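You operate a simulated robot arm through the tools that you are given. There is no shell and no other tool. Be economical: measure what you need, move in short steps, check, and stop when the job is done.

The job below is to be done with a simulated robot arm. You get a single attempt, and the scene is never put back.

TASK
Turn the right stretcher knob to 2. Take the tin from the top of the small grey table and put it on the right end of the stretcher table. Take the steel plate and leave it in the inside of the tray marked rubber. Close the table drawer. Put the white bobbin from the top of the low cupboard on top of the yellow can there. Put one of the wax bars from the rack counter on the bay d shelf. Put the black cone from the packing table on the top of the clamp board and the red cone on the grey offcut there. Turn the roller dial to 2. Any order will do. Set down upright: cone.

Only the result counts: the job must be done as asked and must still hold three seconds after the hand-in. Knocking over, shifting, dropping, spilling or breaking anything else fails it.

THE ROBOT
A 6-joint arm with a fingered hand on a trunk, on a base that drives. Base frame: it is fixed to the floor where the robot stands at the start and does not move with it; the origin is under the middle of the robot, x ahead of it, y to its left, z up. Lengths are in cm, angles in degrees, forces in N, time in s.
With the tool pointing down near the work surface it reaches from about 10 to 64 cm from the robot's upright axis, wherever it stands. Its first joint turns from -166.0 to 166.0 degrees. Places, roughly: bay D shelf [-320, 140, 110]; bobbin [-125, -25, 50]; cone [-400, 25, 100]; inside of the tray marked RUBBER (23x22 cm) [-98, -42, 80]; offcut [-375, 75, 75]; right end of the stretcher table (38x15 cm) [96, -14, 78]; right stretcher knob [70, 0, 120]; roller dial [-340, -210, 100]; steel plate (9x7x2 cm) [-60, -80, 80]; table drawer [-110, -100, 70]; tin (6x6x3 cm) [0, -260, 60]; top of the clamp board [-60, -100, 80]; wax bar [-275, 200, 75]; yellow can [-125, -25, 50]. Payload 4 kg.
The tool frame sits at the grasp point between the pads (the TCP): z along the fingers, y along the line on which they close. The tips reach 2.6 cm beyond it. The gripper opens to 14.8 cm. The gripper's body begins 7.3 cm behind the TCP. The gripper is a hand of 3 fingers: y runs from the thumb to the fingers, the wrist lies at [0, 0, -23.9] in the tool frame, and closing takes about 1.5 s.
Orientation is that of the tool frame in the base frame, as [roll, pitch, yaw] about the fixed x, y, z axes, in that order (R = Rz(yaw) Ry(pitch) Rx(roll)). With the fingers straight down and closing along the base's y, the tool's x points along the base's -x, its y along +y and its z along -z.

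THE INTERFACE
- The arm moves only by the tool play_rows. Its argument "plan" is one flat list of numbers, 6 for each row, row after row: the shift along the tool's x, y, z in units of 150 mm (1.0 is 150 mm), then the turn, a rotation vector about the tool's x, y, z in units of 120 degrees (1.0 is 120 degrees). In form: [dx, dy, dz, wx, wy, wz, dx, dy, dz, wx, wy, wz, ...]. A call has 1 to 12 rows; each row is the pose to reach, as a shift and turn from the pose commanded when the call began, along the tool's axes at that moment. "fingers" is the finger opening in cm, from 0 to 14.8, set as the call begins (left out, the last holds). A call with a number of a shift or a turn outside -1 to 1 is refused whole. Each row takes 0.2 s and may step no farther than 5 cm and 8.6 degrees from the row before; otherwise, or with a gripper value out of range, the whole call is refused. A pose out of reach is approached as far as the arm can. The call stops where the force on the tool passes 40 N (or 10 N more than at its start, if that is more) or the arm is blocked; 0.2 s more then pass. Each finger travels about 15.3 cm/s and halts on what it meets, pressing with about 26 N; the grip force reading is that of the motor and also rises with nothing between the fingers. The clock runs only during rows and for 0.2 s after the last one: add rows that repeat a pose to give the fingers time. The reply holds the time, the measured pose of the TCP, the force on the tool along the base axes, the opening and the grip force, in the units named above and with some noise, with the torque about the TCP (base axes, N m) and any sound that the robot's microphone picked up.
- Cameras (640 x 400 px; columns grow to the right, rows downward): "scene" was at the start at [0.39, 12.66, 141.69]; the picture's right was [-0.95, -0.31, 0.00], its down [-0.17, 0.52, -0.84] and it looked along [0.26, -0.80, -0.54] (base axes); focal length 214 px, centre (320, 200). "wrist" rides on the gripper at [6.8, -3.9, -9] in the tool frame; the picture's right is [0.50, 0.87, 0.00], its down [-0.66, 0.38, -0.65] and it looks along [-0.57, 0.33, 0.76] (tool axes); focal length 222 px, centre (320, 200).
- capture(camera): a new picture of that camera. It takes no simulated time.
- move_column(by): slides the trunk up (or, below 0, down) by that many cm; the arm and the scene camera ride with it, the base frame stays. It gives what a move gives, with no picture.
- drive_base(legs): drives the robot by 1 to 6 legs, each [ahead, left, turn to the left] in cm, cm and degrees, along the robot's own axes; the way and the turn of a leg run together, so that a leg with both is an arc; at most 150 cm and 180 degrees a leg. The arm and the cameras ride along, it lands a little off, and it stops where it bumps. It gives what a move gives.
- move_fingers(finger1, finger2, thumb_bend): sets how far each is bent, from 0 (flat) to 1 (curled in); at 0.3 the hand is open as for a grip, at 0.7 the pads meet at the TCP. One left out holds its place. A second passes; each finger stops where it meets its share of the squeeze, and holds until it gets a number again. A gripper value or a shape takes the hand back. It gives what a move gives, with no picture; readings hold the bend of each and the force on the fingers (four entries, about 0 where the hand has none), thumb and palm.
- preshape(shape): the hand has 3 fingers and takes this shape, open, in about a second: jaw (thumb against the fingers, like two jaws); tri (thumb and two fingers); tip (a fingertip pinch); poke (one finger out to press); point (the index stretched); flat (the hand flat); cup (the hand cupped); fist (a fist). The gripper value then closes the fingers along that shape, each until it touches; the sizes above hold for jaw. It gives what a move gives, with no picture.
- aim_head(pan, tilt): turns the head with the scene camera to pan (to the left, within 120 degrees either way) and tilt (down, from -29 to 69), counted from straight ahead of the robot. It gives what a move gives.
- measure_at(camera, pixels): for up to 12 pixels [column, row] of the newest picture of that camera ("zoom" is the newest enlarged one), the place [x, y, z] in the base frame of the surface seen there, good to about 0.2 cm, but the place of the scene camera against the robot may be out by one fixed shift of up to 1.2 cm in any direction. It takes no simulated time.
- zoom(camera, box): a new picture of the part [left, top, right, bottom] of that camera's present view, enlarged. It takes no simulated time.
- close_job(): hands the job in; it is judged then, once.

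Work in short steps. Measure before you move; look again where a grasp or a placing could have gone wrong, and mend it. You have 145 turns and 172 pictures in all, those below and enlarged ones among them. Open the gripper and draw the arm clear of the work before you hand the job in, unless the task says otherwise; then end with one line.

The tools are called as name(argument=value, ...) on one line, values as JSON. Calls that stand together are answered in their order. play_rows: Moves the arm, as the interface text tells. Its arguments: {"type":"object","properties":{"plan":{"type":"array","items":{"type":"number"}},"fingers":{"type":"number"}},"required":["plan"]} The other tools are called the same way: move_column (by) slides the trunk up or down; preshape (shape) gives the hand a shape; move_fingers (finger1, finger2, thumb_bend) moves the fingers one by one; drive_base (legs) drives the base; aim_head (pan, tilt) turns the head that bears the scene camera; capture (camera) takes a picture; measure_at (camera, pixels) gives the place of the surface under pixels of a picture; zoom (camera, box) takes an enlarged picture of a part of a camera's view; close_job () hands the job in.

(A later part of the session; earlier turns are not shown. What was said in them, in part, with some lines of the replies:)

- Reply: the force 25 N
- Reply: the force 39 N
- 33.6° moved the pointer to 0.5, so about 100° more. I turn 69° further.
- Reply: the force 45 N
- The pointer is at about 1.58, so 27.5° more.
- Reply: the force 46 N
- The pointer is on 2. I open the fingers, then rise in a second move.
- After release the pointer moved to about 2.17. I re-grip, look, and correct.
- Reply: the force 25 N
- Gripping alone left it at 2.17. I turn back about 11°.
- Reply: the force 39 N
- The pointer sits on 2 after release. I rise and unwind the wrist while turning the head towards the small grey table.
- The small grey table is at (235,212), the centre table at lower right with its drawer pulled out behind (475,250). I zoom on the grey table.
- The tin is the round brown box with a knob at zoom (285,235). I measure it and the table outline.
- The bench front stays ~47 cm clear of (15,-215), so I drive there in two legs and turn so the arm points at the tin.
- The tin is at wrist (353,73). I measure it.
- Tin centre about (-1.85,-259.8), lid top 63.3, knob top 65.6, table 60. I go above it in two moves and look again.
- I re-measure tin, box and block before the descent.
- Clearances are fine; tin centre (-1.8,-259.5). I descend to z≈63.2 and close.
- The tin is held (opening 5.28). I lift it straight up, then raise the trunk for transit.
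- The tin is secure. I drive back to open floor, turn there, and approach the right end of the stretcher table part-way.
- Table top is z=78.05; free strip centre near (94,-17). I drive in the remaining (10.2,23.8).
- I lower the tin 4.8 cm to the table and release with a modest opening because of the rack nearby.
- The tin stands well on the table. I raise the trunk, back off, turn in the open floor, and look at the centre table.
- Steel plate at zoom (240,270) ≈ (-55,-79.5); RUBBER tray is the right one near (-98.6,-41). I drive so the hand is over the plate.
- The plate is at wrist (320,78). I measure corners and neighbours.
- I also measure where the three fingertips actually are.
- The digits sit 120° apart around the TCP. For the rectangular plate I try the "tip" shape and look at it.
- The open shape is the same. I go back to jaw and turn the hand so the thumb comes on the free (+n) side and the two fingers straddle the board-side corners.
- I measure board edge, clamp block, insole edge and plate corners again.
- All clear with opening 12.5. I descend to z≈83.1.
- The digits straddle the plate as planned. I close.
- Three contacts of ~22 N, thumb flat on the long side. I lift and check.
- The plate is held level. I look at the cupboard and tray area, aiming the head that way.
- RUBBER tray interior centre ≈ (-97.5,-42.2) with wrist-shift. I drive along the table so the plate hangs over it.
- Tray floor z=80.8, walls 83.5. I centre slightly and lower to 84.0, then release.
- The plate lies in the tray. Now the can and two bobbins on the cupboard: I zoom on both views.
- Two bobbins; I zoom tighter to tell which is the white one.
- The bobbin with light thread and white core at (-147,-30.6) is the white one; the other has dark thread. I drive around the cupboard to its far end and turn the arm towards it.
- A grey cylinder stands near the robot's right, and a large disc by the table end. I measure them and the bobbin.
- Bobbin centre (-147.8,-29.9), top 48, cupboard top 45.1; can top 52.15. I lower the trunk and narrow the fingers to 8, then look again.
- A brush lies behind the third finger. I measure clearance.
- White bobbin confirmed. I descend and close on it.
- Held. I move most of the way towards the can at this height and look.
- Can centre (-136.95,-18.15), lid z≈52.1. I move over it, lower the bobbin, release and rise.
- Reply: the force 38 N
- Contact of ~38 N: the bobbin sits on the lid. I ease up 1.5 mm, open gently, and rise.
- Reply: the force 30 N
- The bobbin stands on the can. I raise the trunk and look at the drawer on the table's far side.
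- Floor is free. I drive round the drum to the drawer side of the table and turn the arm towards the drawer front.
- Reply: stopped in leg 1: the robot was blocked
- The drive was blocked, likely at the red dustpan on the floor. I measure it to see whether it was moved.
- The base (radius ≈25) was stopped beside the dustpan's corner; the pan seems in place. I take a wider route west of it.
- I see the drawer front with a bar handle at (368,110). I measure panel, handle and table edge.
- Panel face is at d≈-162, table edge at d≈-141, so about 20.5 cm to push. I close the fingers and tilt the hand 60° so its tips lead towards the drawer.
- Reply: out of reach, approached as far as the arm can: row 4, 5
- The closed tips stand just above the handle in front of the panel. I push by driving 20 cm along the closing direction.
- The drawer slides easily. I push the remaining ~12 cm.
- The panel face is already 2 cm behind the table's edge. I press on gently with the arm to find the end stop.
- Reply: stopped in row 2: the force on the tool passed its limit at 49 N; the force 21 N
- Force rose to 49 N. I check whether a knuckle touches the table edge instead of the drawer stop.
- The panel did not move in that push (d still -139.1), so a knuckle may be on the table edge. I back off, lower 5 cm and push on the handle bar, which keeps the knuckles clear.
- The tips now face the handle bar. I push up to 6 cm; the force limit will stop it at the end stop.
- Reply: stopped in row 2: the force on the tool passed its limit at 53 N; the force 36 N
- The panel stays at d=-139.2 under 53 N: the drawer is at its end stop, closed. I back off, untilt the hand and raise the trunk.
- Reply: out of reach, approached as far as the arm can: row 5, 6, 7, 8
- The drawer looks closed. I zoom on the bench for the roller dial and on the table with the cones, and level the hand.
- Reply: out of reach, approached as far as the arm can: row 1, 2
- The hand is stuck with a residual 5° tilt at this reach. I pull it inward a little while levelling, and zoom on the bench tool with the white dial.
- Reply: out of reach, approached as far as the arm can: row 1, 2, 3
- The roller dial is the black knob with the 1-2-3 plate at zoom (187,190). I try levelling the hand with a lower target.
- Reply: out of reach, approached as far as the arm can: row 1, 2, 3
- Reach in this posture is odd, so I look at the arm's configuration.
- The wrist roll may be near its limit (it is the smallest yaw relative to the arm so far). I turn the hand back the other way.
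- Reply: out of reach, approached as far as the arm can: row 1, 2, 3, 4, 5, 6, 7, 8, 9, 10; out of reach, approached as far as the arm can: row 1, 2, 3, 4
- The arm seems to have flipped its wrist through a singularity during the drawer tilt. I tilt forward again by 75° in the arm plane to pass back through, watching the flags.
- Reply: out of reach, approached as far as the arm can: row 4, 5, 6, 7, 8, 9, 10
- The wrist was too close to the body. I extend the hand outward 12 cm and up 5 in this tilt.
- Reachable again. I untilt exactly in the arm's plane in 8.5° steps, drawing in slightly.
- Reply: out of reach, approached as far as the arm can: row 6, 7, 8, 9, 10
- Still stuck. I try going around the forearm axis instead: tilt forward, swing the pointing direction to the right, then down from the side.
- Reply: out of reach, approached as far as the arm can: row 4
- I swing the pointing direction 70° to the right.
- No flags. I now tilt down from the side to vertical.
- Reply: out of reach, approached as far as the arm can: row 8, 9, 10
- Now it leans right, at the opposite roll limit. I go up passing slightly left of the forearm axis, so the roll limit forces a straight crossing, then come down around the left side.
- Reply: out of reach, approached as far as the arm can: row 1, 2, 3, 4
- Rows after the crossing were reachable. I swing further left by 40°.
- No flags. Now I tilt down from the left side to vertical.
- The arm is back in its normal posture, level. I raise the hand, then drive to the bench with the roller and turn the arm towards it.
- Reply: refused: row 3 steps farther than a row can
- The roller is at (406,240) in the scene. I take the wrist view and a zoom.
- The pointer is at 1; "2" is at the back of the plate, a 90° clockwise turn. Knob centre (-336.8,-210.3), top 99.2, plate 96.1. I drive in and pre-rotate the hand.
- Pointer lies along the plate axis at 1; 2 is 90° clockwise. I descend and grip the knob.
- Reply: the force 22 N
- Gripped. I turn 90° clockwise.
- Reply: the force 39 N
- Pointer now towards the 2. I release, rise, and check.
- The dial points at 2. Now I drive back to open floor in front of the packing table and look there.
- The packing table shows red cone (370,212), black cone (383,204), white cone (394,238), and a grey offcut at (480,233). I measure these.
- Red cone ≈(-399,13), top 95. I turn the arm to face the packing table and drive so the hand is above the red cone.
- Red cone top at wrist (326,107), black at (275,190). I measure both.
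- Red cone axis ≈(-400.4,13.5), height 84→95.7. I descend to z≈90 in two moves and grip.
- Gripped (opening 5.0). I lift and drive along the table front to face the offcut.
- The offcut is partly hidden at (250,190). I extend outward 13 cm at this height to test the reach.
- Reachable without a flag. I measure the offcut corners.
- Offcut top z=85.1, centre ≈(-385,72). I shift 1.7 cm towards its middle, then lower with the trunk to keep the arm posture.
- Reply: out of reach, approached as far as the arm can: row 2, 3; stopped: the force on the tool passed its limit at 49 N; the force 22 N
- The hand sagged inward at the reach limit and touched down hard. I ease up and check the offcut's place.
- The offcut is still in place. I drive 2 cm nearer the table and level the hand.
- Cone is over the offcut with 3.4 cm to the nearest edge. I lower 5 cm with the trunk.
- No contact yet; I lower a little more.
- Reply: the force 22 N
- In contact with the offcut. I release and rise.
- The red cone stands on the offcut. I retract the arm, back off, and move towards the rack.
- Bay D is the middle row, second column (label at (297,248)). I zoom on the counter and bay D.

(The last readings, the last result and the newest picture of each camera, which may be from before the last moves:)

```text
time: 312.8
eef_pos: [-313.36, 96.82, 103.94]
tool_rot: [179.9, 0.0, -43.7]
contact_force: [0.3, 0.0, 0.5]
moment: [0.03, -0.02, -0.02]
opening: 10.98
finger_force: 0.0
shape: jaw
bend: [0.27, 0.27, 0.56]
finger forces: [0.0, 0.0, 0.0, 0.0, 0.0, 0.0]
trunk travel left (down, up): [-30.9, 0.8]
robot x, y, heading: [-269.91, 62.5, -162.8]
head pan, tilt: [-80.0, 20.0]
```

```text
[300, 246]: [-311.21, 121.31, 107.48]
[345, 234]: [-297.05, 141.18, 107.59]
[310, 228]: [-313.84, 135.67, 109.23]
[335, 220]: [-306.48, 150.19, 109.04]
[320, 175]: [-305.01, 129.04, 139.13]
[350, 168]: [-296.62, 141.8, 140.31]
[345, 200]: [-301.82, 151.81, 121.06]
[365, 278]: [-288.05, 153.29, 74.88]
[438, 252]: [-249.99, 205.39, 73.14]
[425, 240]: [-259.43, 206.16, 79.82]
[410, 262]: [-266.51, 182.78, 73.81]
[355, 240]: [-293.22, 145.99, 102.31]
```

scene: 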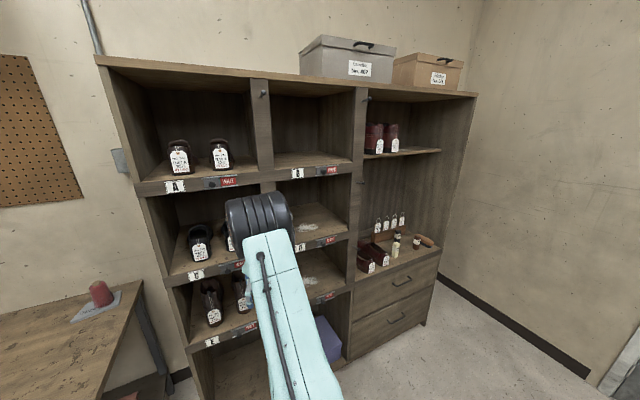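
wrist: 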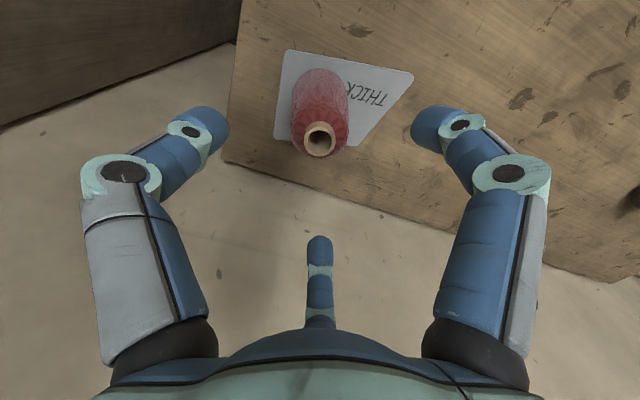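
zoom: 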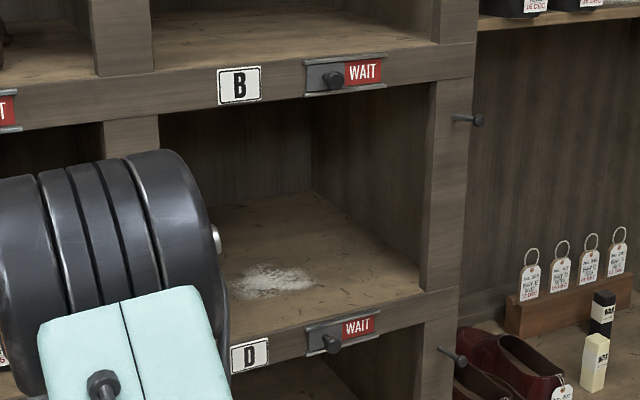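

Three wax bars stand on the counter. I do the black cone first, leaving the tilted bay placement for last: back along the table front, then extend over the black cone.

drive_base(legs=[[47.8, 36.3, 0], [62, 11, 0]])

play_rows(plan=[-0.23, 0.032, -0.05, 0, 0, 0, -0.463, 0.065, -0.1, 0, 0, 0, -0.463, 0.065, -0.1, 0, 0, 0], fingers=12)

capture(camera="wrist")

```text
time: 319.7
eef_pos: [-404.06, 21.15, 103.96]
tool_rot: [179.9, 0.0, -44.7]
contact_force: [0.7, 0.0, -0.2]
moment: [0.05, 0.01, -0.04]
opening: 10.95
finger_force: 0.0
shape: jaw
bend: [0.27, 0.27, 0.56]
finger forces: [0.1, 0.0, 0.0, 0.1, 0.1, 0.0]
trunk travel left (down, up): [-30.9, 0.8]
robot x, y, heading: [-361.36, -14.39, -164.3]
head pan, tilt: [-80.0, 20.0]
```

```text
time: 320.5
eef_pos: [-409.7, 25.29, 105.36]
tool_rot: [179.9, 0.0, -44.9]
contact_force: [-0.8, -0.3, -0.3]
moment: [0.0, 0.01, 0.02]
opening: 11.99
finger_force: 0.0
shape: jaw
bend: [0.25, 0.25, 0.46]
finger forces: [0.1, 0.0, 0.0, 0.0, 0.1, 0.1]
trunk travel left (down, up): [-30.9, 0.8]
robot x, y, heading: [-361.55, -14.46, -163.9]
head pan, tilt: [-80.0, 20.0]
```

```text
65 pictures are left
```

wrist: 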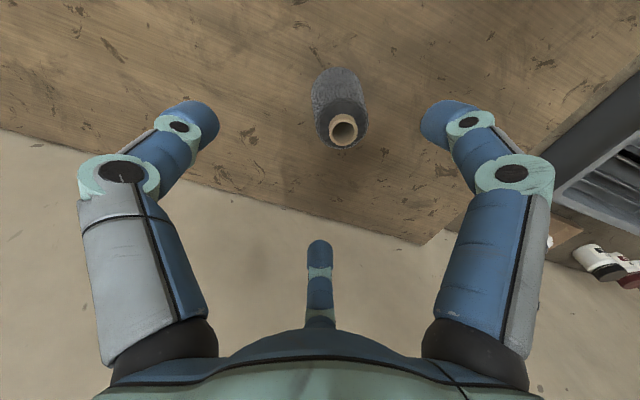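

The black cone is at (340,110). I measure its ring and body.

measure_at(camera="wrist", pixels=[[331, 124], [355, 124], [343, 115], [343, 145], [313, 95], [363, 95], [337, 72], [338, 95]])

```text
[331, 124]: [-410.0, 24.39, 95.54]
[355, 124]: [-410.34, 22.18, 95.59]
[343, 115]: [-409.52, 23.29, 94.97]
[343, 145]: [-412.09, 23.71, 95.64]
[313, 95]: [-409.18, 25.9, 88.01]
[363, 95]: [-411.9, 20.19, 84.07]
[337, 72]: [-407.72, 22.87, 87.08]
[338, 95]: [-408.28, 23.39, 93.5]
```

Axis ≈(-410.4,23.3). I descend, grip, and lift in sequence.

play_rows(plan=[0.061, 0.127, 0.2, 0, 0, 0, 0.061, 0.127, 0.5, 0, 0, 0, 0.061, 0.127, 0.8, 0, 0, 0, 0.061, 0.127, 1.0, 0, 0, 0, 0.061, 0.127, 1.0, 0, 0, 0])

play_rows(plan=[0, 0, 0, 0, 0, 0, 0, 0, 0, 0, 0, 0, 0, 0, 0, 0, 0, 0, 0, 0, 0, 0, 0, 0, 0, 0, 0, 0, 0, 0, 0, 0, 0, 0, 0, 0], fingers=3)

capture(camera="wrist")

play_rows(plan=[0, 0, -0.1, 0, 0, 0, 0, 0, -0.4, 0, 0, 0, 0, 0, -0.7, 0, 0, 0, 0, 0, -1, 0, 0, 0])

capture(camera="wrist")

```text
time: 321.7
eef_pos: [-410.6, 23.11, 90.5]
tool_rot: [179.8, 0.0, -44.7]
contact_force: [0.0, -0.5, -0.8]
moment: [-0.02, 0.0, -0.02]
opening: 11.97
finger_force: 0.1
shape: jaw
bend: [0.25, 0.25, 0.46]
finger forces: [0.0, 0.0, 0.0, 0.0, 0.0, 0.0]
trunk travel left (down, up): [-30.9, 0.8]
robot x, y, heading: [-361.53, -14.51, -164.2]
head pan, tilt: [-80.0, 20.0]
```

```text
time: 323.1
eef_pos: [-410.42, 23.07, 90.29]
tool_rot: [179.9, 0.1, -44.8]
contact_force: [-0.9, 0.2, 1.2]
moment: [0.03, -0.01, 0.01]
opening: 4.99
finger_force: 26.4
shape: jaw
bend: [0.77, 0.77, 0.7]
finger forces: [22.7, 23.5, 0.0, 0.0, 23.9, 0.0]
trunk travel left (down, up): [-30.9, 0.8]
robot x, y, heading: [-361.3, -14.23, -164.0]
head pan, tilt: [-80.0, 20.0]
```

```text
64 pictures are left
```

wrist: 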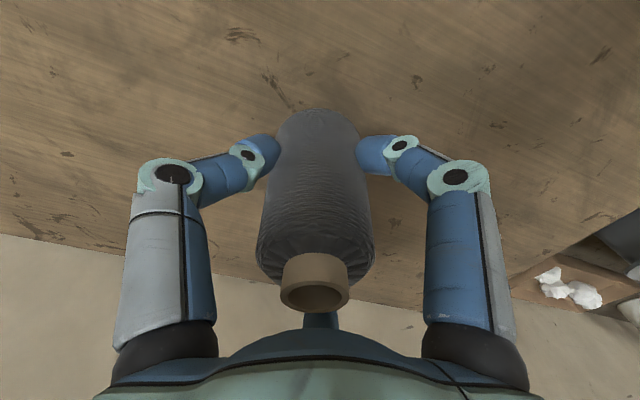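

```text
time: 324.1
eef_pos: [-410.35, 23.23, 105.61]
tool_rot: [179.9, 0.1, -44.7]
contact_force: [-0.6, -1.0, -2.0]
moment: [0.0, 0.0, 0.01]
opening: 5.01
finger_force: 25.8
shape: jaw
bend: [0.77, 0.77, 0.7]
finger forces: [22.7, 23.5, 0.0, 0.1, 23.9, 0.1]
trunk travel left (down, up): [-30.9, 0.8]
robot x, y, heading: [-361.74, -14.35, -164.3]
head pan, tilt: [-80.0, 20.0]
```

```text
63 pictures are left
```

wrist: 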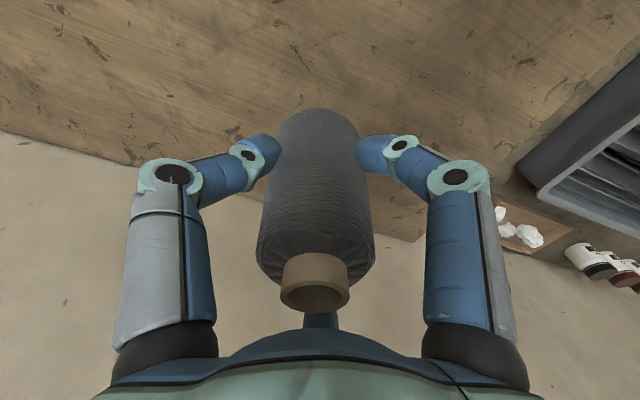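

The black cone is held. I drive round to the drawer side of the centre table, turning so the arm reaches over the clamp board.

drive_base(legs=[[-15.3, 19.5, 0], [-34.5, 72.6, 0], [-34.5, 72.6, 0], [0, 0, -88.2], [-35.8, -126, 0]])

aim_head(pan=-20, tilt=35)

capture(camera="scene")

capture(camera="wrist")

```text
time: 353.7
eef_pos: [-72.05, -85.69, 105.73]
tool_rot: [179.8, 0.0, -129.3]
contact_force: [0.1, 0.7, -2.1]
moment: [0.05, 0.02, 0.04]
opening: 4.99
finger_force: 26.0
shape: jaw
bend: [0.77, 0.77, 0.7]
finger forces: [22.4, 23.6, 0.0, 0.1, 23.8, 0.1]
trunk travel left (down, up): [-30.9, 0.8]
robot x, y, heading: [-104.7, -138.09, 111.7]
head pan, tilt: [-80.0, 20.0]
```

```text
time: 355.0
eef_pos: [-72.08, -85.69, 105.52]
tool_rot: [179.9, 0.0, -129.2]
contact_force: [0.5, 0.6, -2.1]
moment: [-0.02, 0.0, 0.03]
opening: 4.97
finger_force: 26.0
shape: jaw
bend: [0.77, 0.77, 0.7]
finger forces: [22.4, 23.6, 0.0, 0.0, 23.9, 0.1]
trunk travel left (down, up): [-30.9, 0.8]
robot x, y, heading: [-104.55, -137.79, 111.2]
head pan, tilt: [-20.0, 35.0]
```

```text
62 pictures are left
```

scene: 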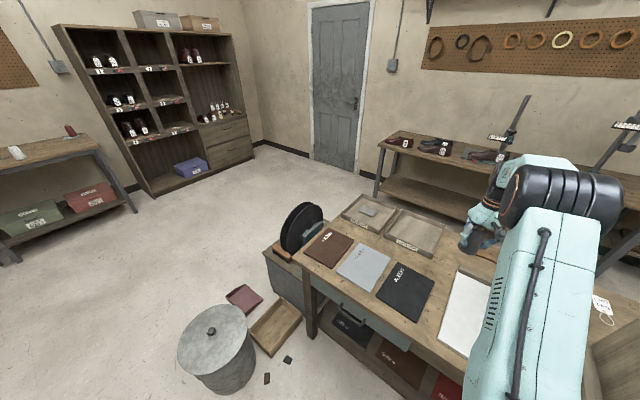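

```text
61 pictures are left
```

wrist: 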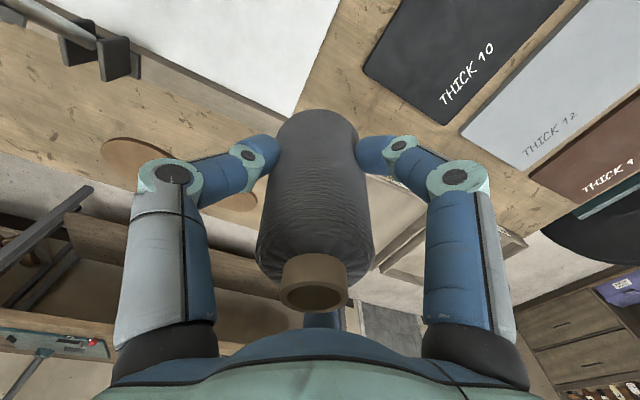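

I measure the board's surface, corner and clamp with the wrist camera.

measure_at(camera="wrist", pixels=[[292, 108], [320, 40], [335, 5], [250, 40], [200, 20], [270, 90], [160, 50], [110, 40], [40, 10], [370, 60], [300, 20]])

```text
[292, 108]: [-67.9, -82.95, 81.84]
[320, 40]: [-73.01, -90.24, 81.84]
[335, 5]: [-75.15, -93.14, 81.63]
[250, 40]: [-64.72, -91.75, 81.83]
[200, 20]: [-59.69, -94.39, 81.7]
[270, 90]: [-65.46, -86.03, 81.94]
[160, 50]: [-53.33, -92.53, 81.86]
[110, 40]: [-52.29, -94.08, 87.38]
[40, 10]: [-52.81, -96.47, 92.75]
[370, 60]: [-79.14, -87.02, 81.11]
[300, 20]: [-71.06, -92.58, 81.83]
```

White top is z=81.83. I move over (-68.3,-96.2), 15 cm from the lever, and lower.

play_rows(plan=[0.128, -0.213, 0, 0, 0, 0, 0.256, -0.426, 0, 0, 0, 0, 0.383, -0.639, 0, 0, 0, 0, 0.383, -0.639, 0.3, 0, 0, 0, 0.383, -0.639, 0.6, 0, 0, 0, 0.383, -0.639, 0.9, 0, 0, 0])

capture(camera="wrist")

move_column(by=-3.4)

move_column(by=-0.5)

```text
time: 356.4
eef_pos: [-68.17, -96.09, 92.03]
tool_rot: [179.9, -0.1, -129.4]
contact_force: [0.3, 0.4, -2.8]
moment: [0.01, 0.04, 0.0]
opening: 5.0
finger_force: 25.7
shape: jaw
bend: [0.77, 0.77, 0.7]
finger forces: [22.4, 23.7, 0.0, 0.0, 24.0, 0.1]
trunk travel left (down, up): [-30.9, 0.8]
robot x, y, heading: [-104.87, -137.92, 111.7]
head pan, tilt: [-20.0, 35.0]
```

```text
60 pictures are left
```

wrist: 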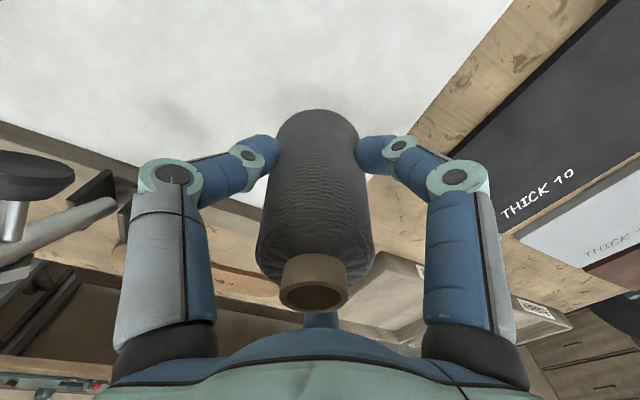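

```text
time: 357.2
eef_pos: [-68.38, -95.88, 88.64]
tool_rot: [179.9, 0.0, -129.3]
contact_force: [0.0, 0.3, -1.6]
moment: [-0.03, 0.01, -0.01]
opening: 4.98
finger_force: 26.2
shape: jaw
bend: [0.77, 0.77, 0.7]
finger forces: [22.4, 23.7, 0.1, 0.1, 24.2, 0.0]
trunk travel left (down, up): [-27.5, 4.2]
robot x, y, heading: [-105.15, -138.14, 111.5]
head pan, tilt: [-20.0, 35.0]
```

```text
time: 357.8
eef_pos: [-68.32, -96.1, 88.1]
tool_rot: [179.9, 0.0, -129.4]
contact_force: [-0.6, 0.3, -1.1]
moment: [-0.03, -0.01, 0.01]
opening: 4.99
finger_force: 26.1
shape: jaw
bend: [0.77, 0.77, 0.7]
finger forces: [22.7, 24.1, 0.1, 0.1, 24.6, 0.1]
trunk travel left (down, up): [-27.0, 4.7]
robot x, y, heading: [-105.01, -137.86, 111.5]
head pan, tilt: [-20.0, 35.0]
```

Just about touching. I lower 2 mm more, open moderately, and rise.

move_column(by=-0.25)

play_rows(plan=[0, 0, 0, 0, 0, 0, 0, 0, 0, 0, 0, 0, 0, 0, 0, 0, 0, 0, 0, 0, 0, 0, 0, 0, 0, 0, 0, 0, 0, 0], fingers=9.5)

play_rows(plan=[0, 0, -0.2, 0, 0, 0, 0, 0, -0.5, 0, 0, 0, 0, 0, -0.8, 0, 0, 0, 0, 0, -1, 0, 0, 0])

move_column(by=4.5)

capture(camera="wrist")

```text
time: 358.3
eef_pos: [-68.31, -96.12, 88.15]
tool_rot: [179.9, 0.2, -129.3]
contact_force: [-1.2, 0.1, 12.8]
moment: [-0.06, -0.03, -0.02]
opening: 5.03
finger_force: 25.8
shape: jaw
bend: [0.77, 0.77, 0.7]
finger forces: [25.5, 26.5, 0.0, 0.1, 26.8, 0.0]
trunk travel left (down, up): [-26.7, 5.0]
robot x, y, heading: [-105.04, -138.11, 111.3]
head pan, tilt: [-20.0, 35.0]
```

```text
time: 359.5
eef_pos: [-68.28, -96.16, 87.9]
tool_rot: [179.8, 0.0, -129.2]
contact_force: [-0.3, -0.4, -0.4]
moment: [0.0, 0.0, 0.03]
opening: 9.46
finger_force: 0.1
shape: jaw
bend: [0.31, 0.31, 0.7]
finger forces: [0.0, 0.1, 0.0, 0.0, 0.0, 0.0]
trunk travel left (down, up): [-26.7, 5.0]
robot x, y, heading: [-104.77, -137.79, 111.3]
head pan, tilt: [-20.0, 35.0]
```

```text
time: 360.5
eef_pos: [-68.49, -96.54, 102.97]
tool_rot: [179.9, 0.0, -129.3]
contact_force: [0.4, -0.6, -0.4]
moment: [0.04, 0.0, 0.01]
opening: 9.45
finger_force: 0.0
shape: jaw
bend: [0.31, 0.31, 0.7]
finger forces: [0.0, 0.1, 0.0, 0.0, 0.0, 0.0]
trunk travel left (down, up): [-26.7, 5.0]
robot x, y, heading: [-104.8, -138.23, 111.2]
head pan, tilt: [-20.0, 35.0]
```

```text
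time: 361.3
eef_pos: [-68.35, -96.17, 107.42]
tool_rot: [179.8, -0.1, -129.3]
contact_force: [-0.4, -0.9, -0.1]
moment: [0.04, 0.01, 0.0]
opening: 9.47
finger_force: 0.1
shape: jaw
bend: [0.31, 0.31, 0.7]
finger forces: [0.0, 0.0, 0.1, 0.0, 0.0, 0.1]
trunk travel left (down, up): [-31.2, 0.5]
robot x, y, heading: [-104.3, -137.89, 111.4]
head pan, tilt: [-20.0, 35.0]
```

```text
59 pictures are left
```

wrist: 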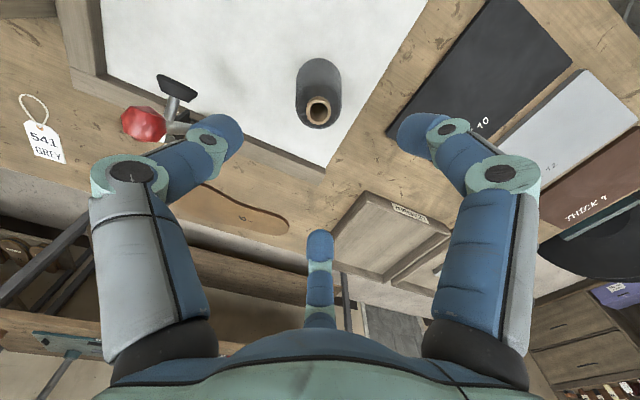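

The black cone stands on the clamp board. I drive to the rack counter for the wax bar.

drive_base(legs=[[36.4, 125.8, 0], [126.2, -20.5, 0], [0, 0, 95.1], [-56.8, -66, 0], [-56.8, -66, 0]])

capture(camera="wrist")

aim_head(pan=-85, tilt=35)

capture(camera="scene")

```text
time: 394.2
eef_pos: [-269.02, 175.05, 107.36]
tool_rot: [180.0, 0.0, -33.0]
contact_force: [0.4, -0.2, 0.0]
moment: [0.01, 0.01, 0.0]
opening: 9.46
finger_force: 0.0
shape: jaw
bend: [0.31, 0.31, 0.7]
finger forces: [0.0, 0.0, 0.0, 0.0, 0.1, 0.1]
trunk travel left (down, up): [-31.2, 0.5]
robot x, y, heading: [-223.46, 143.2, -152.6]
head pan, tilt: [-20.0, 35.0]
```

```text
58 pictures are left
```

wrist: 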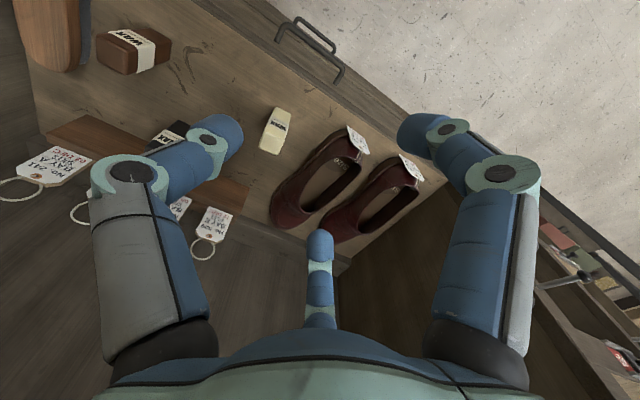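

```text
time: 395.5
eef_pos: [-269.1, 175.17, 107.42]
tool_rot: [179.9, 0.0, -33.1]
contact_force: [-0.3, -0.5, -0.6]
moment: [-0.01, 0.0, 0.01]
opening: 9.45
finger_force: 0.1
shape: jaw
bend: [0.31, 0.31, 0.7]
finger forces: [0.1, 0.0, 0.0, 0.1, 0.1, 0.1]
trunk travel left (down, up): [-31.2, 0.5]
robot x, y, heading: [-223.46, 143.34, -152.5]
head pan, tilt: [-85.0, 35.0]
```

```text
57 pictures are left
```

scene: 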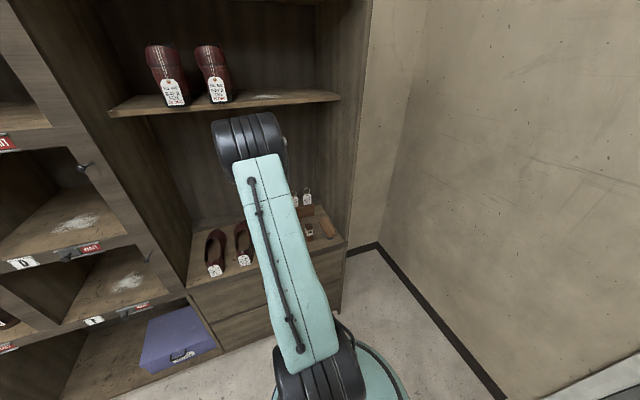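

The white bar stands at (275,130), brown bar at (133,50). I measure both and the neighbours.

measure_at(camera="wrist", pixels=[[270, 148], [278, 112], [288, 118], [265, 138], [310, 165], [285, 190], [172, 130], [238, 160], [128, 68], [118, 35], [165, 52], [240, 110]])

zoom(camera="wrist", box=[90, 10, 330, 160])

```text
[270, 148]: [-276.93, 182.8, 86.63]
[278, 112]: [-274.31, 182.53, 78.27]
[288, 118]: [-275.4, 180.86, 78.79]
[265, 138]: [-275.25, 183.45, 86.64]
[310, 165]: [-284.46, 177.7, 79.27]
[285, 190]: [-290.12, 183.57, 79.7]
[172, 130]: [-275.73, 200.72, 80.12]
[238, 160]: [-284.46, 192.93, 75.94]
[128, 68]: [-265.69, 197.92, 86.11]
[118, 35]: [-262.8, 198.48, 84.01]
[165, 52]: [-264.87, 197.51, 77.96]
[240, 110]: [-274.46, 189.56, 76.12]
```

```text
2.67 times, centred on (210, 85) of wrist
```

zoom: 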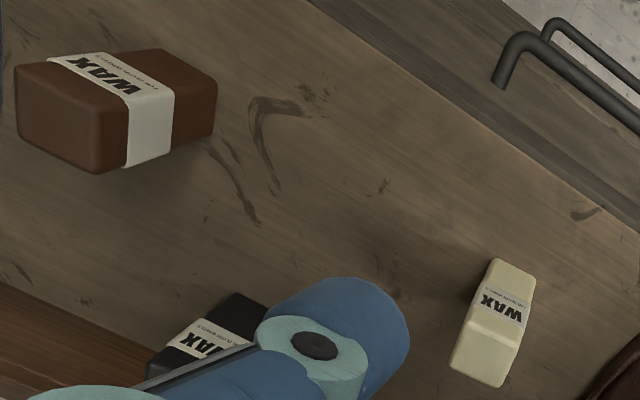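

The white bar is ~10.5 cm tall at ≈(-276.2,183), counter 76.1. I drive over it, turn the hand so two digits will be underneath when tilted, and come down half-way.

drive_base(legs=[[2.7, -10.2, 0]])

play_rows(plan=[0, 0, 0.15, 0, 0, 0.067, 0, 0, 0.3, 0, 0, 0.134, 0, 0, 0.5, 0, 0, 0.2, 0, 0, 0.75, 0, 0, 0.267], fingers=8.5)

capture(camera="wrist")

zoom(camera="wrist", box=[256, 60, 384, 140])

```text
time: 397.1
eef_pos: [-276.25, 182.85, 107.38]
tool_rot: [179.9, 0.0, -33.2]
contact_force: [-0.3, -0.4, -0.6]
moment: [0.01, -0.01, 0.0]
opening: 9.46
finger_force: 0.1
shape: jaw
bend: [0.31, 0.31, 0.7]
finger forces: [0.0, 0.1, 0.0, 0.0, 0.0, 0.0]
trunk travel left (down, up): [-31.2, 0.5]
robot x, y, heading: [-230.14, 150.95, -152.3]
head pan, tilt: [-85.0, 35.0]
```

```text
time: 398.1
eef_pos: [-276.41, 182.76, 96.21]
tool_rot: [180.0, 0.0, -65.3]
contact_force: [-1.0, -0.7, -0.1]
moment: [-0.04, -0.04, -0.03]
opening: 8.56
finger_force: 0.0
shape: jaw
bend: [0.33, 0.33, 0.7]
finger forces: [0.1, 0.0, 0.1, 0.0, 0.1, 0.0]
trunk travel left (down, up): [-31.2, 0.5]
robot x, y, heading: [-230.22, 151.01, -152.2]
head pan, tilt: [-85.0, 35.0]
```

```text
55 pictures are left
```

wrist: 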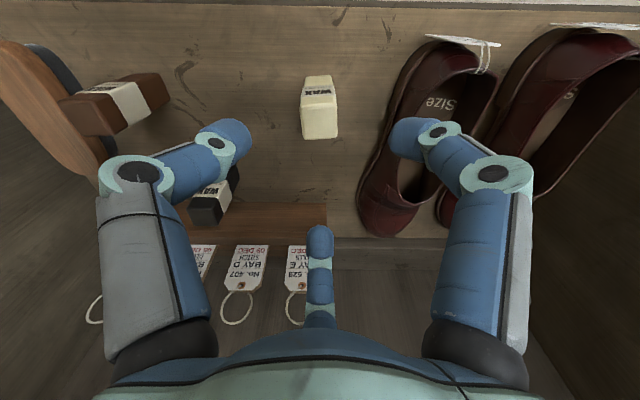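

```text
5.00 times, centred on (320, 100) of wrist
```

zoom: 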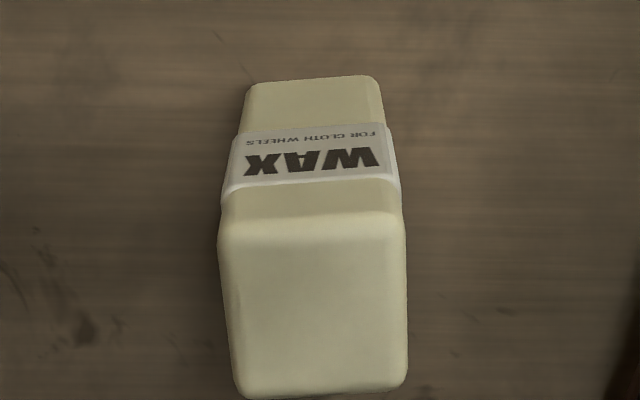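

I measure the bar top and the shoe edge near the right finger.

measure_at(camera="wrist", pixels=[[319, 121], [303, 125], [336, 125], [320, 104], [320, 137], [380, 140], [372, 170], [395, 90], [405, 135], [410, 65], [240, 130]])

```text
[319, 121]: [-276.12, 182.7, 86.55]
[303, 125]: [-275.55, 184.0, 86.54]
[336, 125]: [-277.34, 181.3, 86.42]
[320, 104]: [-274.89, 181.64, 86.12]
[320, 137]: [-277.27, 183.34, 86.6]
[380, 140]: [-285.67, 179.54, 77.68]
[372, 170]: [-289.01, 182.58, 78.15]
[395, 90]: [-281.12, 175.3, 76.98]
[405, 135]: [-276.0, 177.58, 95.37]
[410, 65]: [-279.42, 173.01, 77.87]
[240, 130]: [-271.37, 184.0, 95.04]
```

Clearances are fine. I descend to z≈84, grip and lift 14 cm.

play_rows(plan=[0, 0, 0.3, 0, 0, 0, 0, 0, 0.6, 0, 0, 0, 0, 0, 0.8, 0, 0, 0])

play_rows(plan=[0, 0, 0, 0, 0, 0, 0, 0, 0, 0, 0, 0, 0, 0, 0, 0, 0, 0, 0, 0, 0, 0, 0, 0, 0, 0, 0, 0, 0, 0, 0, 0, 0, 0, 0, 0], fingers=1.5)

capture(camera="wrist")

play_rows(plan=[0, 0, -0.15, 0, 0, 0, 0, 0, -0.45, 0, 0, 0, 0, 0, -0.75, 0, 0, 0, 0, 0, -0.95, 0, 0, 0])

capture(camera="wrist")

```text
time: 398.9
eef_pos: [-276.1, 182.73, 84.1]
tool_rot: [179.9, -0.1, -65.2]
contact_force: [-1.0, -0.7, 0.4]
moment: [0.0, -0.02, 0.01]
opening: 8.57
finger_force: 0.2
shape: jaw
bend: [0.33, 0.33, 0.7]
finger forces: [0.0, 0.1, 0.0, 0.0, 0.0, 0.0]
trunk travel left (down, up): [-31.2, 0.5]
robot x, y, heading: [-230.35, 151.31, -152.2]
head pan, tilt: [-85.0, 35.0]
```

```text
time: 400.3
eef_pos: [-276.13, 182.87, 84.14]
tool_rot: [179.9, 0.0, -65.3]
contact_force: [-0.4, -1.0, 1.1]
moment: [0.0, -0.04, -0.01]
opening: 2.8
finger_force: 25.8
shape: jaw
bend: [0.75, 0.75, 0.7]
finger forces: [21.6, 22.4, 0.1, 0.0, 21.0, 0.0]
trunk travel left (down, up): [-31.2, 0.5]
robot x, y, heading: [-230.6, 150.69, -152.2]
head pan, tilt: [-85.0, 35.0]
```

```text
53 pictures are left
```

wrist: 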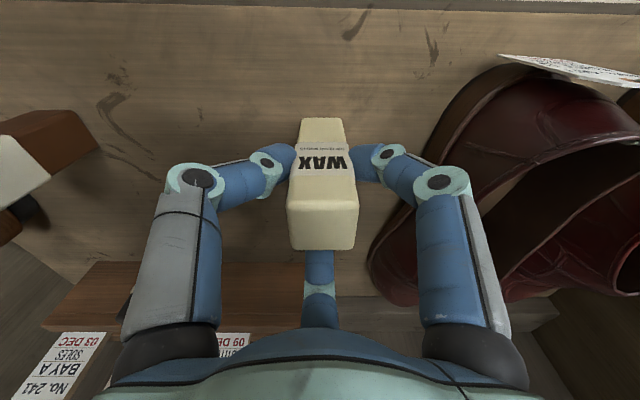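

```text
time: 401.3
eef_pos: [-276.24, 182.53, 98.29]
tool_rot: [179.9, 0.0, -65.2]
contact_force: [-0.1, 0.2, -1.1]
moment: [0.03, -0.04, 0.02]
opening: 2.78
finger_force: 26.0
shape: jaw
bend: [0.75, 0.75, 0.7]
finger forces: [21.6, 22.3, 0.1, 0.0, 20.9, 0.0]
trunk travel left (down, up): [-31.2, 0.5]
robot x, y, heading: [-230.39, 151.08, -152.5]
head pan, tilt: [-85.0, 35.0]
```

```text
52 pictures are left
```

wrist: 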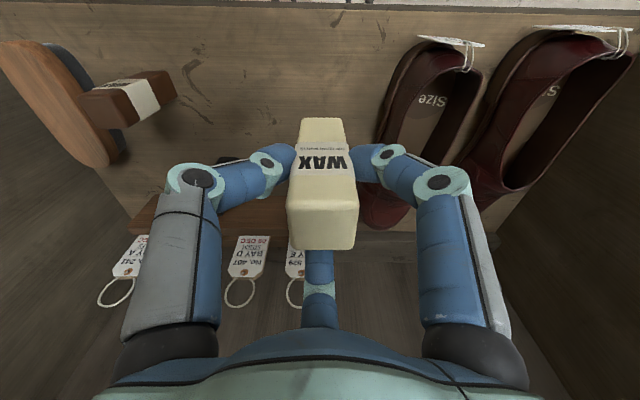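

The bar is held. I back off, shift along the rack to bay D, raise, and tilt the hand 60° forward.

drive_base(legs=[[-17.9, 35.7, 0], [52.8, 26.3, 0]])

play_rows(plan=[0, 0, -0.3, 0, 0, 0, 0, 0, -0.6, 0, 0, 0, 0, 0, -0.9, 0, 0, 0])

play_rows(plan=[0, 0, -0.06, -0.0314, -0.0541, 0, 0, 0, -0.12, -0.063, -0.108, 0, 0, 0, -0.18, -0.0943, -0.162, 0, 0, 0, -0.24, -0.1258, -0.216, 0, 0, 0, -0.3, -0.157, -0.27, 0, 0, 0, -0.36, -0.1886, -0.324, 0, 0, 0, -0.42, -0.22, -0.378, 0, 0, 0, -0.48, -0.2515, -0.4325, 0, 0, 0, -0.48, -0.2515, -0.4325, 0])

capture(camera="wrist")

capture(camera="scene")

```text
time: 408.0
eef_pos: [-277.73, 109.82, 98.21]
tool_rot: [179.9, 0.0, -64.1]
contact_force: [-0.2, -0.3, -1.2]
moment: [0.02, 0.01, 0.0]
opening: 2.78
finger_force: 26.5
shape: jaw
bend: [0.75, 0.75, 0.7]
finger forces: [21.7, 22.3, 0.0, 0.0, 21.1, 0.1]
trunk travel left (down, up): [-31.2, 0.5]
robot x, y, heading: [-231.42, 79.06, -151.3]
head pan, tilt: [-85.0, 35.0]
```

```text
time: 408.8
eef_pos: [-277.7, 109.86, 111.9]
tool_rot: [179.9, 0.0, -64.2]
contact_force: [-0.2, -0.3, -0.9]
moment: [0.02, -0.01, 0.0]
opening: 2.79
finger_force: 25.8
shape: jaw
bend: [0.75, 0.75, 0.7]
finger forces: [21.7, 22.3, 0.1, 0.0, 21.0, 0.0]
trunk travel left (down, up): [-31.2, 0.5]
robot x, y, heading: [-230.8, 78.9, -151.3]
head pan, tilt: [-85.0, 35.0]
```

```text
time: 410.8
eef_pos: [-278.13, 109.89, 119.09]
tool_rot: [146.9, 41.5, -76.3]
contact_force: [0.3, 0.0, -1.4]
moment: [-0.03, 0.0, -0.02]
opening: 2.8
finger_force: 25.8
shape: jaw
bend: [0.75, 0.76, 0.7]
finger forces: [21.4, 22.0, 0.0, 0.1, 20.8, 0.1]
out of reach, approached as far as the arm can: row 7, 8, 9
trunk travel left (down, up): [-31.2, 0.5]
robot x, y, heading: [-231.26, 79.26, -151.3]
head pan, tilt: [-85.0, 35.0]
```

```text
51 pictures are left
```

wrist: 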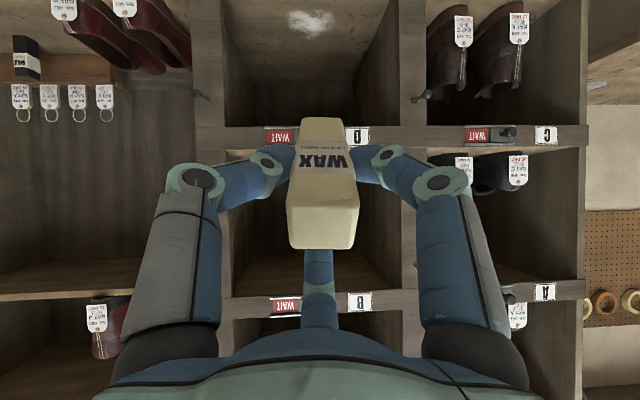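

```text
50 pictures are left
```

scene: 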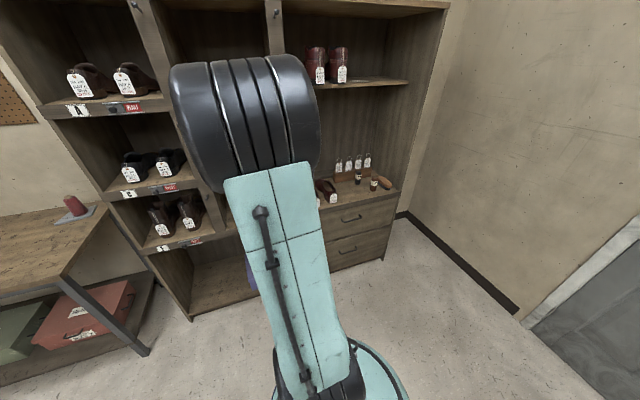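

The view (upside down) shows bay D straight ahead: its rail at row 135, B's rail at row 300, sides at columns 228–405. Tilt is 51°. I measure the bay.

measure_at(camera="wrist", pixels=[[240, 145], [390, 145], [240, 135], [240, 152], [245, 300], [390, 300], [385, 285], [222, 220], [408, 220], [240, 270], [250, 165], [370, 250]])

```text
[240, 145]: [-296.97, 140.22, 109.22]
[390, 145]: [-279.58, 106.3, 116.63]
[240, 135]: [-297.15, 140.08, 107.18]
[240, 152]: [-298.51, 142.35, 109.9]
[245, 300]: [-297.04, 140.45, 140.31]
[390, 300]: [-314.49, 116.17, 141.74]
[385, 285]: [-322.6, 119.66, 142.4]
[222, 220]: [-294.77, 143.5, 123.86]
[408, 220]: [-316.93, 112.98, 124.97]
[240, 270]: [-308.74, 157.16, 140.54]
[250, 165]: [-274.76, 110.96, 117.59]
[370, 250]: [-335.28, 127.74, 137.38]
```

Bay D: shelf z≈110, opening up to ~138, centre d=-75.4, front plane 40 cm ahead... 33 cm from the hand. I drive in 28 cm, check, then continue 15 cm.

drive_base(legs=[[12, -25.3, 0]])

capture(camera="wrist")

measure_at(camera="wrist", pixels=[[200, 120], [420, 120], [230, 140], [400, 140], [310, 250]])

```text
time: 413.6
eef_pos: [-300.67, 126.53, 119.26]
tool_rot: [146.8, 41.4, -76.2]
contact_force: [-0.1, 0.3, -1.9]
moment: [-0.01, -0.04, 0.02]
opening: 2.78
finger_force: 26.3
shape: jaw
bend: [0.75, 0.76, 0.7]
finger forces: [21.4, 22.1, 0.1, 0.1, 20.8, 0.0]
trunk travel left (down, up): [-31.2, 0.5]
robot x, y, heading: [-253.88, 95.77, -151.3]
head pan, tilt: [-85.0, 35.0]
```

```text
49 pictures are left
```

wrist: 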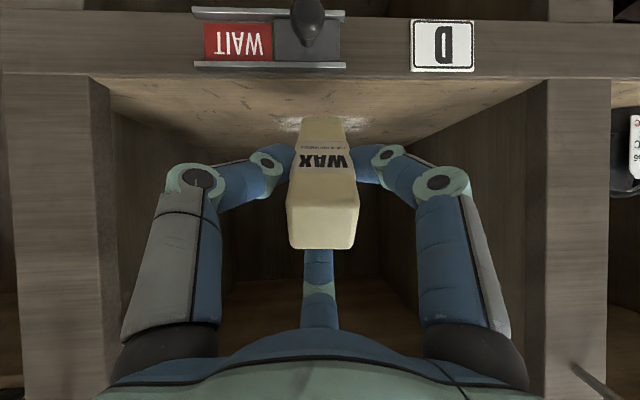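

```text
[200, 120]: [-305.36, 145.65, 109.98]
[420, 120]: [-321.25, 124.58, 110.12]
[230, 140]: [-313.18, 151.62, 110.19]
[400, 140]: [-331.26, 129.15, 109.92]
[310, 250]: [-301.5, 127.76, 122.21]
```

Well centred. I drive in the last 15 cm and lower 2.2 cm.

drive_base(legs=[[6.45, -13.55, 0]])

move_column(by=-2.0)

move_column(by=-0.6)

capture(camera="wrist")

```text
time: 415.4
eef_pos: [-312.74, 135.25, 119.13]
tool_rot: [146.8, 41.4, -76.2]
contact_force: [-0.9, 1.4, -1.2]
moment: [-0.03, -0.01, -0.02]
opening: 2.78
finger_force: 26.3
shape: jaw
bend: [0.75, 0.76, 0.7]
finger forces: [21.3, 22.1, 0.1, 0.0, 20.8, 0.1]
trunk travel left (down, up): [-31.2, 0.5]
robot x, y, heading: [-266.0, 104.61, -151.4]
head pan, tilt: [-85.0, 35.0]
```

```text
time: 416.1
eef_pos: [-312.81, 135.08, 117.16]
tool_rot: [146.8, 41.6, -76.1]
contact_force: [0.2, 0.2, -1.0]
moment: [0.0, 0.0, 0.0]
opening: 2.81
finger_force: 25.9
shape: jaw
bend: [0.75, 0.76, 0.7]
finger forces: [21.4, 22.1, 0.0, 0.0, 20.8, 0.0]
trunk travel left (down, up): [-29.2, 2.5]
robot x, y, heading: [-265.7, 104.59, -151.2]
head pan, tilt: [-85.0, 35.0]
```

```text
time: 416.6
eef_pos: [-312.81, 135.26, 116.49]
tool_rot: [146.8, 41.5, -76.3]
contact_force: [0.0, 0.3, -1.3]
moment: [0.0, -0.04, 0.01]
opening: 2.78
finger_force: 26.1
shape: jaw
bend: [0.75, 0.76, 0.7]
finger forces: [21.5, 22.1, 0.0, 0.0, 20.8, 0.0]
trunk travel left (down, up): [-28.6, 3.1]
robot x, y, heading: [-265.7, 104.7, -151.0]
head pan, tilt: [-85.0, 35.0]
```

```text
48 pictures are left
```

wrist: 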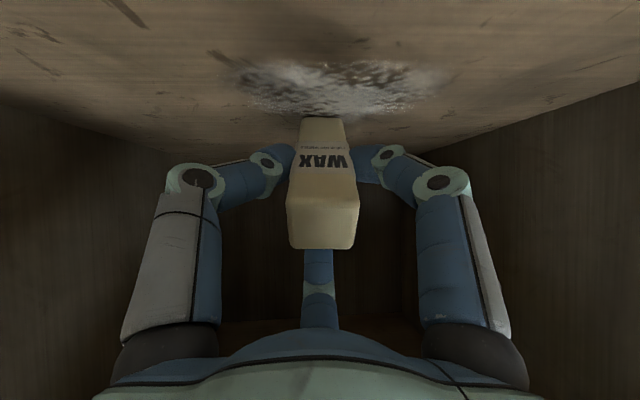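

The bar end is just over the shelf, 10 cm inside. I lower to contact, then open in two steps.

move_column(by=-0.5)

play_rows(plan=[0, 0, 0, 0, 0, 0, 0, 0, 0, 0, 0, 0, 0, 0, 0, 0, 0, 0], fingers=4.5)

capture(camera="wrist")

```text
time: 417.2
eef_pos: [-312.79, 135.1, 116.16]
tool_rot: [146.8, 41.5, -76.1]
contact_force: [1.1, -1.5, 4.0]
moment: [0.15, 0.08, 0.0]
opening: 2.81
finger_force: 25.9
shape: jaw
bend: [0.75, 0.76, 0.7]
finger forces: [22.0, 26.3, 0.1, 0.0, 21.3, 0.0]
trunk travel left (down, up): [-28.1, 3.6]
robot x, y, heading: [-266.09, 104.62, -151.2]
head pan, tilt: [-85.0, 35.0]
```

```text
time: 418.0
eef_pos: [-312.63, 135.11, 116.07]
tool_rot: [146.7, 41.4, -76.2]
contact_force: [0.8, -0.8, 0.9]
moment: [0.01, -0.03, 0.01]
opening: 4.47
finger_force: 0.1
shape: jaw
bend: [0.77, 0.77, 0.7]
finger forces: [0.0, 0.0, 0.0, 0.1, 0.0, 0.1]
trunk travel left (down, up): [-28.1, 3.6]
robot x, y, heading: [-265.95, 104.58, -151.0]
head pan, tilt: [-85.0, 35.0]
```

```text
47 pictures are left
```

wrist: 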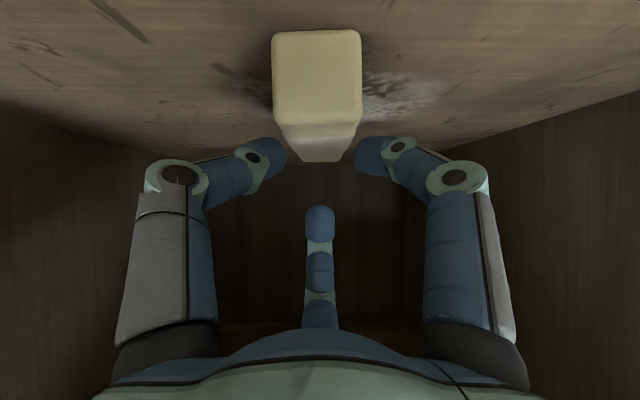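

The bar has settled flat on the shelf between the lower digits. I raise the trunk, check, then back out.

move_column(by=3.5)

drive_base(legs=[[-12, 25.3, 0]])

capture(camera="wrist")

```text
time: 418.8
eef_pos: [-312.67, 135.15, 119.57]
tool_rot: [146.8, 41.5, -76.2]
contact_force: [0.3, 0.2, 0.3]
moment: [0.01, -0.04, -0.02]
opening: 4.49
finger_force: 0.0
shape: jaw
bend: [0.77, 0.77, 0.7]
finger forces: [0.1, 0.0, 0.0, 0.0, 0.1, 0.1]
trunk travel left (down, up): [-31.6, 0.1]
robot x, y, heading: [-266.19, 104.6, -151.2]
head pan, tilt: [-85.0, 35.0]
```

```text
time: 421.6
eef_pos: [-289.68, 118.55, 119.64]
tool_rot: [146.9, 41.4, -76.4]
contact_force: [-0.9, 0.1, 0.5]
moment: [0.01, -0.03, -0.02]
opening: 4.51
finger_force: 0.0
shape: jaw
bend: [0.77, 0.77, 0.7]
finger forces: [0.0, 0.1, 0.0, 0.0, 0.0, 0.0]
trunk travel left (down, up): [-31.6, 0.1]
robot x, y, heading: [-243.31, 87.76, -151.5]
head pan, tilt: [-85.0, 35.0]
```

```text
46 pictures are left
```

wrist: 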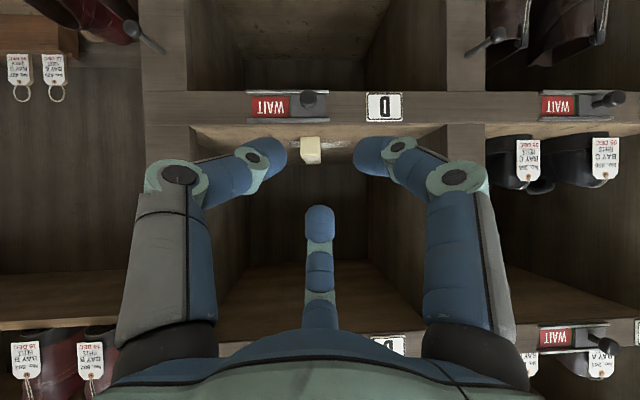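

The bar lies on bay D's shelf at (310,150). I measure it, open the gripper fully, and draw away.

measure_at(camera="wrist", pixels=[[310, 145], [310, 160], [330, 140], [240, 130]])

drive_base(legs=[[-10, 21, 0]])

play_rows(plan=[0, 0, 0, 0, 0, 0, 0, 0, 0, 0, 0, 0, 0, 0, 0, 0, 0, 0], fingers=14.8)

aim_head(pan=-60, tilt=20)

capture(camera="scene")

aim_head(pan=120, tilt=22)

capture(camera="scene")

```text
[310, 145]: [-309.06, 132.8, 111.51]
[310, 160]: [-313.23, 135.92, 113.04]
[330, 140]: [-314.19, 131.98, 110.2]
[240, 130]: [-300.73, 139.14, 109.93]
```

```text
time: 424.1
eef_pos: [-271.16, 105.35, 119.45]
tool_rot: [146.9, 41.4, -76.4]
contact_force: [0.2, -0.4, -0.3]
moment: [0.01, -0.02, 0.0]
opening: 4.48
finger_force: 0.2
shape: jaw
bend: [0.77, 0.77, 0.7]
finger forces: [0.1, 0.1, 0.0, 0.0, 0.0, 0.1]
trunk travel left (down, up): [-31.6, 0.1]
robot x, y, heading: [-224.99, 74.58, -151.7]
head pan, tilt: [-85.0, 35.0]
```

```text
time: 424.9
eef_pos: [-271.06, 105.26, 119.6]
tool_rot: [146.8, 41.4, -76.3]
contact_force: [-1.0, 0.1, -0.6]
moment: [-0.02, -0.03, -0.01]
opening: 14.81
finger_force: 0.0
shape: jaw
bend: [0.3, 0.3, 0.3]
finger forces: [0.0, 0.1, 0.1, 0.1, 0.0, 0.0]
trunk travel left (down, up): [-31.6, 0.1]
robot x, y, heading: [-224.36, 74.39, -151.5]
head pan, tilt: [-85.0, 35.0]
```

```text
time: 425.8
eef_pos: [-271.11, 105.27, 119.63]
tool_rot: [146.8, 41.4, -76.4]
contact_force: [0.0, 0.2, 0.3]
moment: [0.03, 0.03, -0.02]
opening: 14.8
finger_force: 0.0
shape: jaw
bend: [0.3, 0.3, 0.3]
finger forces: [0.1, 0.1, 0.1, 0.1, 0.0, 0.0]
trunk travel left (down, up): [-31.6, 0.1]
robot x, y, heading: [-224.7, 74.87, -151.6]
head pan, tilt: [-60.0, 20.0]
```

```text
45 pictures are left
```

scene: 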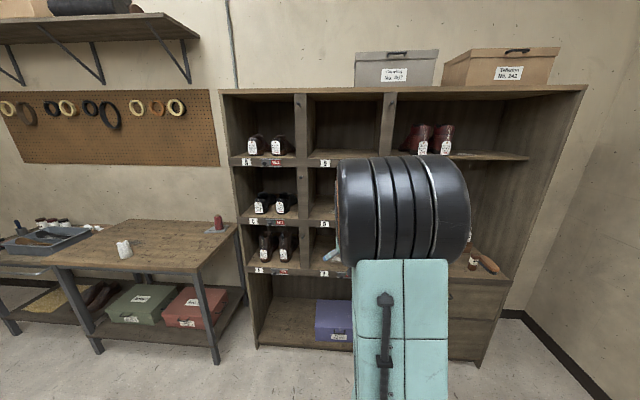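

```text
time: 428.4
eef_pos: [-271.14, 105.2, 119.51]
tool_rot: [146.7, 41.4, -76.4]
contact_force: [-0.1, -0.3, 0.9]
moment: [-0.03, 0.03, 0.02]
opening: 14.79
finger_force: 0.0
shape: jaw
bend: [0.3, 0.3, 0.3]
finger forces: [0.1, 0.1, 0.0, 0.1, 0.1, 0.1]
trunk travel left (down, up): [-31.6, 0.1]
robot x, y, heading: [-224.75, 74.36, -151.4]
head pan, tilt: [120.0, 22.0]
```

```text
44 pictures are left
```

scene: 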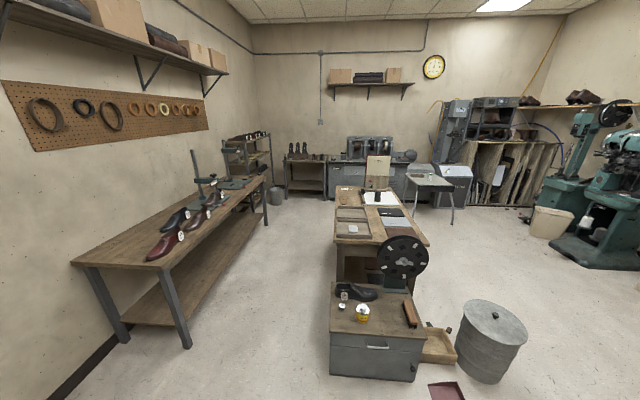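

The bar's near end is 5.5 cm inside the bay. I zoom for a last check of centre table, cupboard and stretcher.

zoom(camera="scene", box=[320, 180, 448, 260])

zoom(camera="scene", box=[325, 270, 437, 340])

zoom(camera="scene", box=[180, 140, 276, 200])

```text
5.00 times, centred on (384, 220) of scene
```

zoom: 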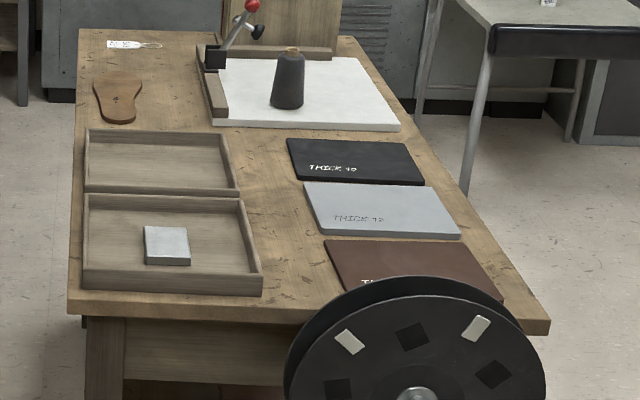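

```text
5.71 times, centred on (381, 305) of scene
```

zoom: 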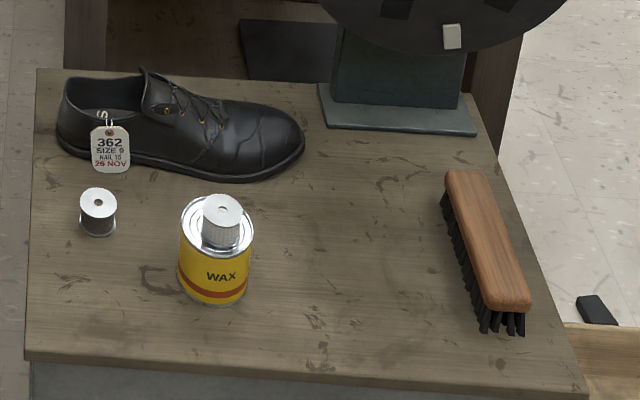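

```text
6.67 times, centred on (228, 170) of scene
```

zoom: 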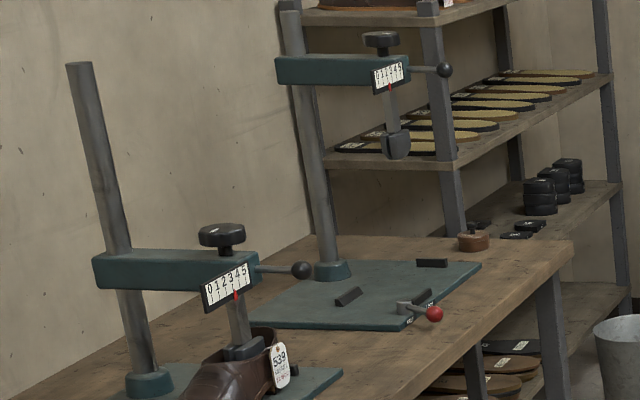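

Everything is in place: cone on the board, plate in the RUBBER tray, bobbin on the can, tin on the stretcher table, pointer at 2, drawer shut. I hand in.

close_job()

```text
The job is handed in.
```

All nine parts of the job are done and handed in. The one doubt is that the base bumped the red dustpan once while driving; I saw no clear sign that it moved, but couldn't rule out a small shift.
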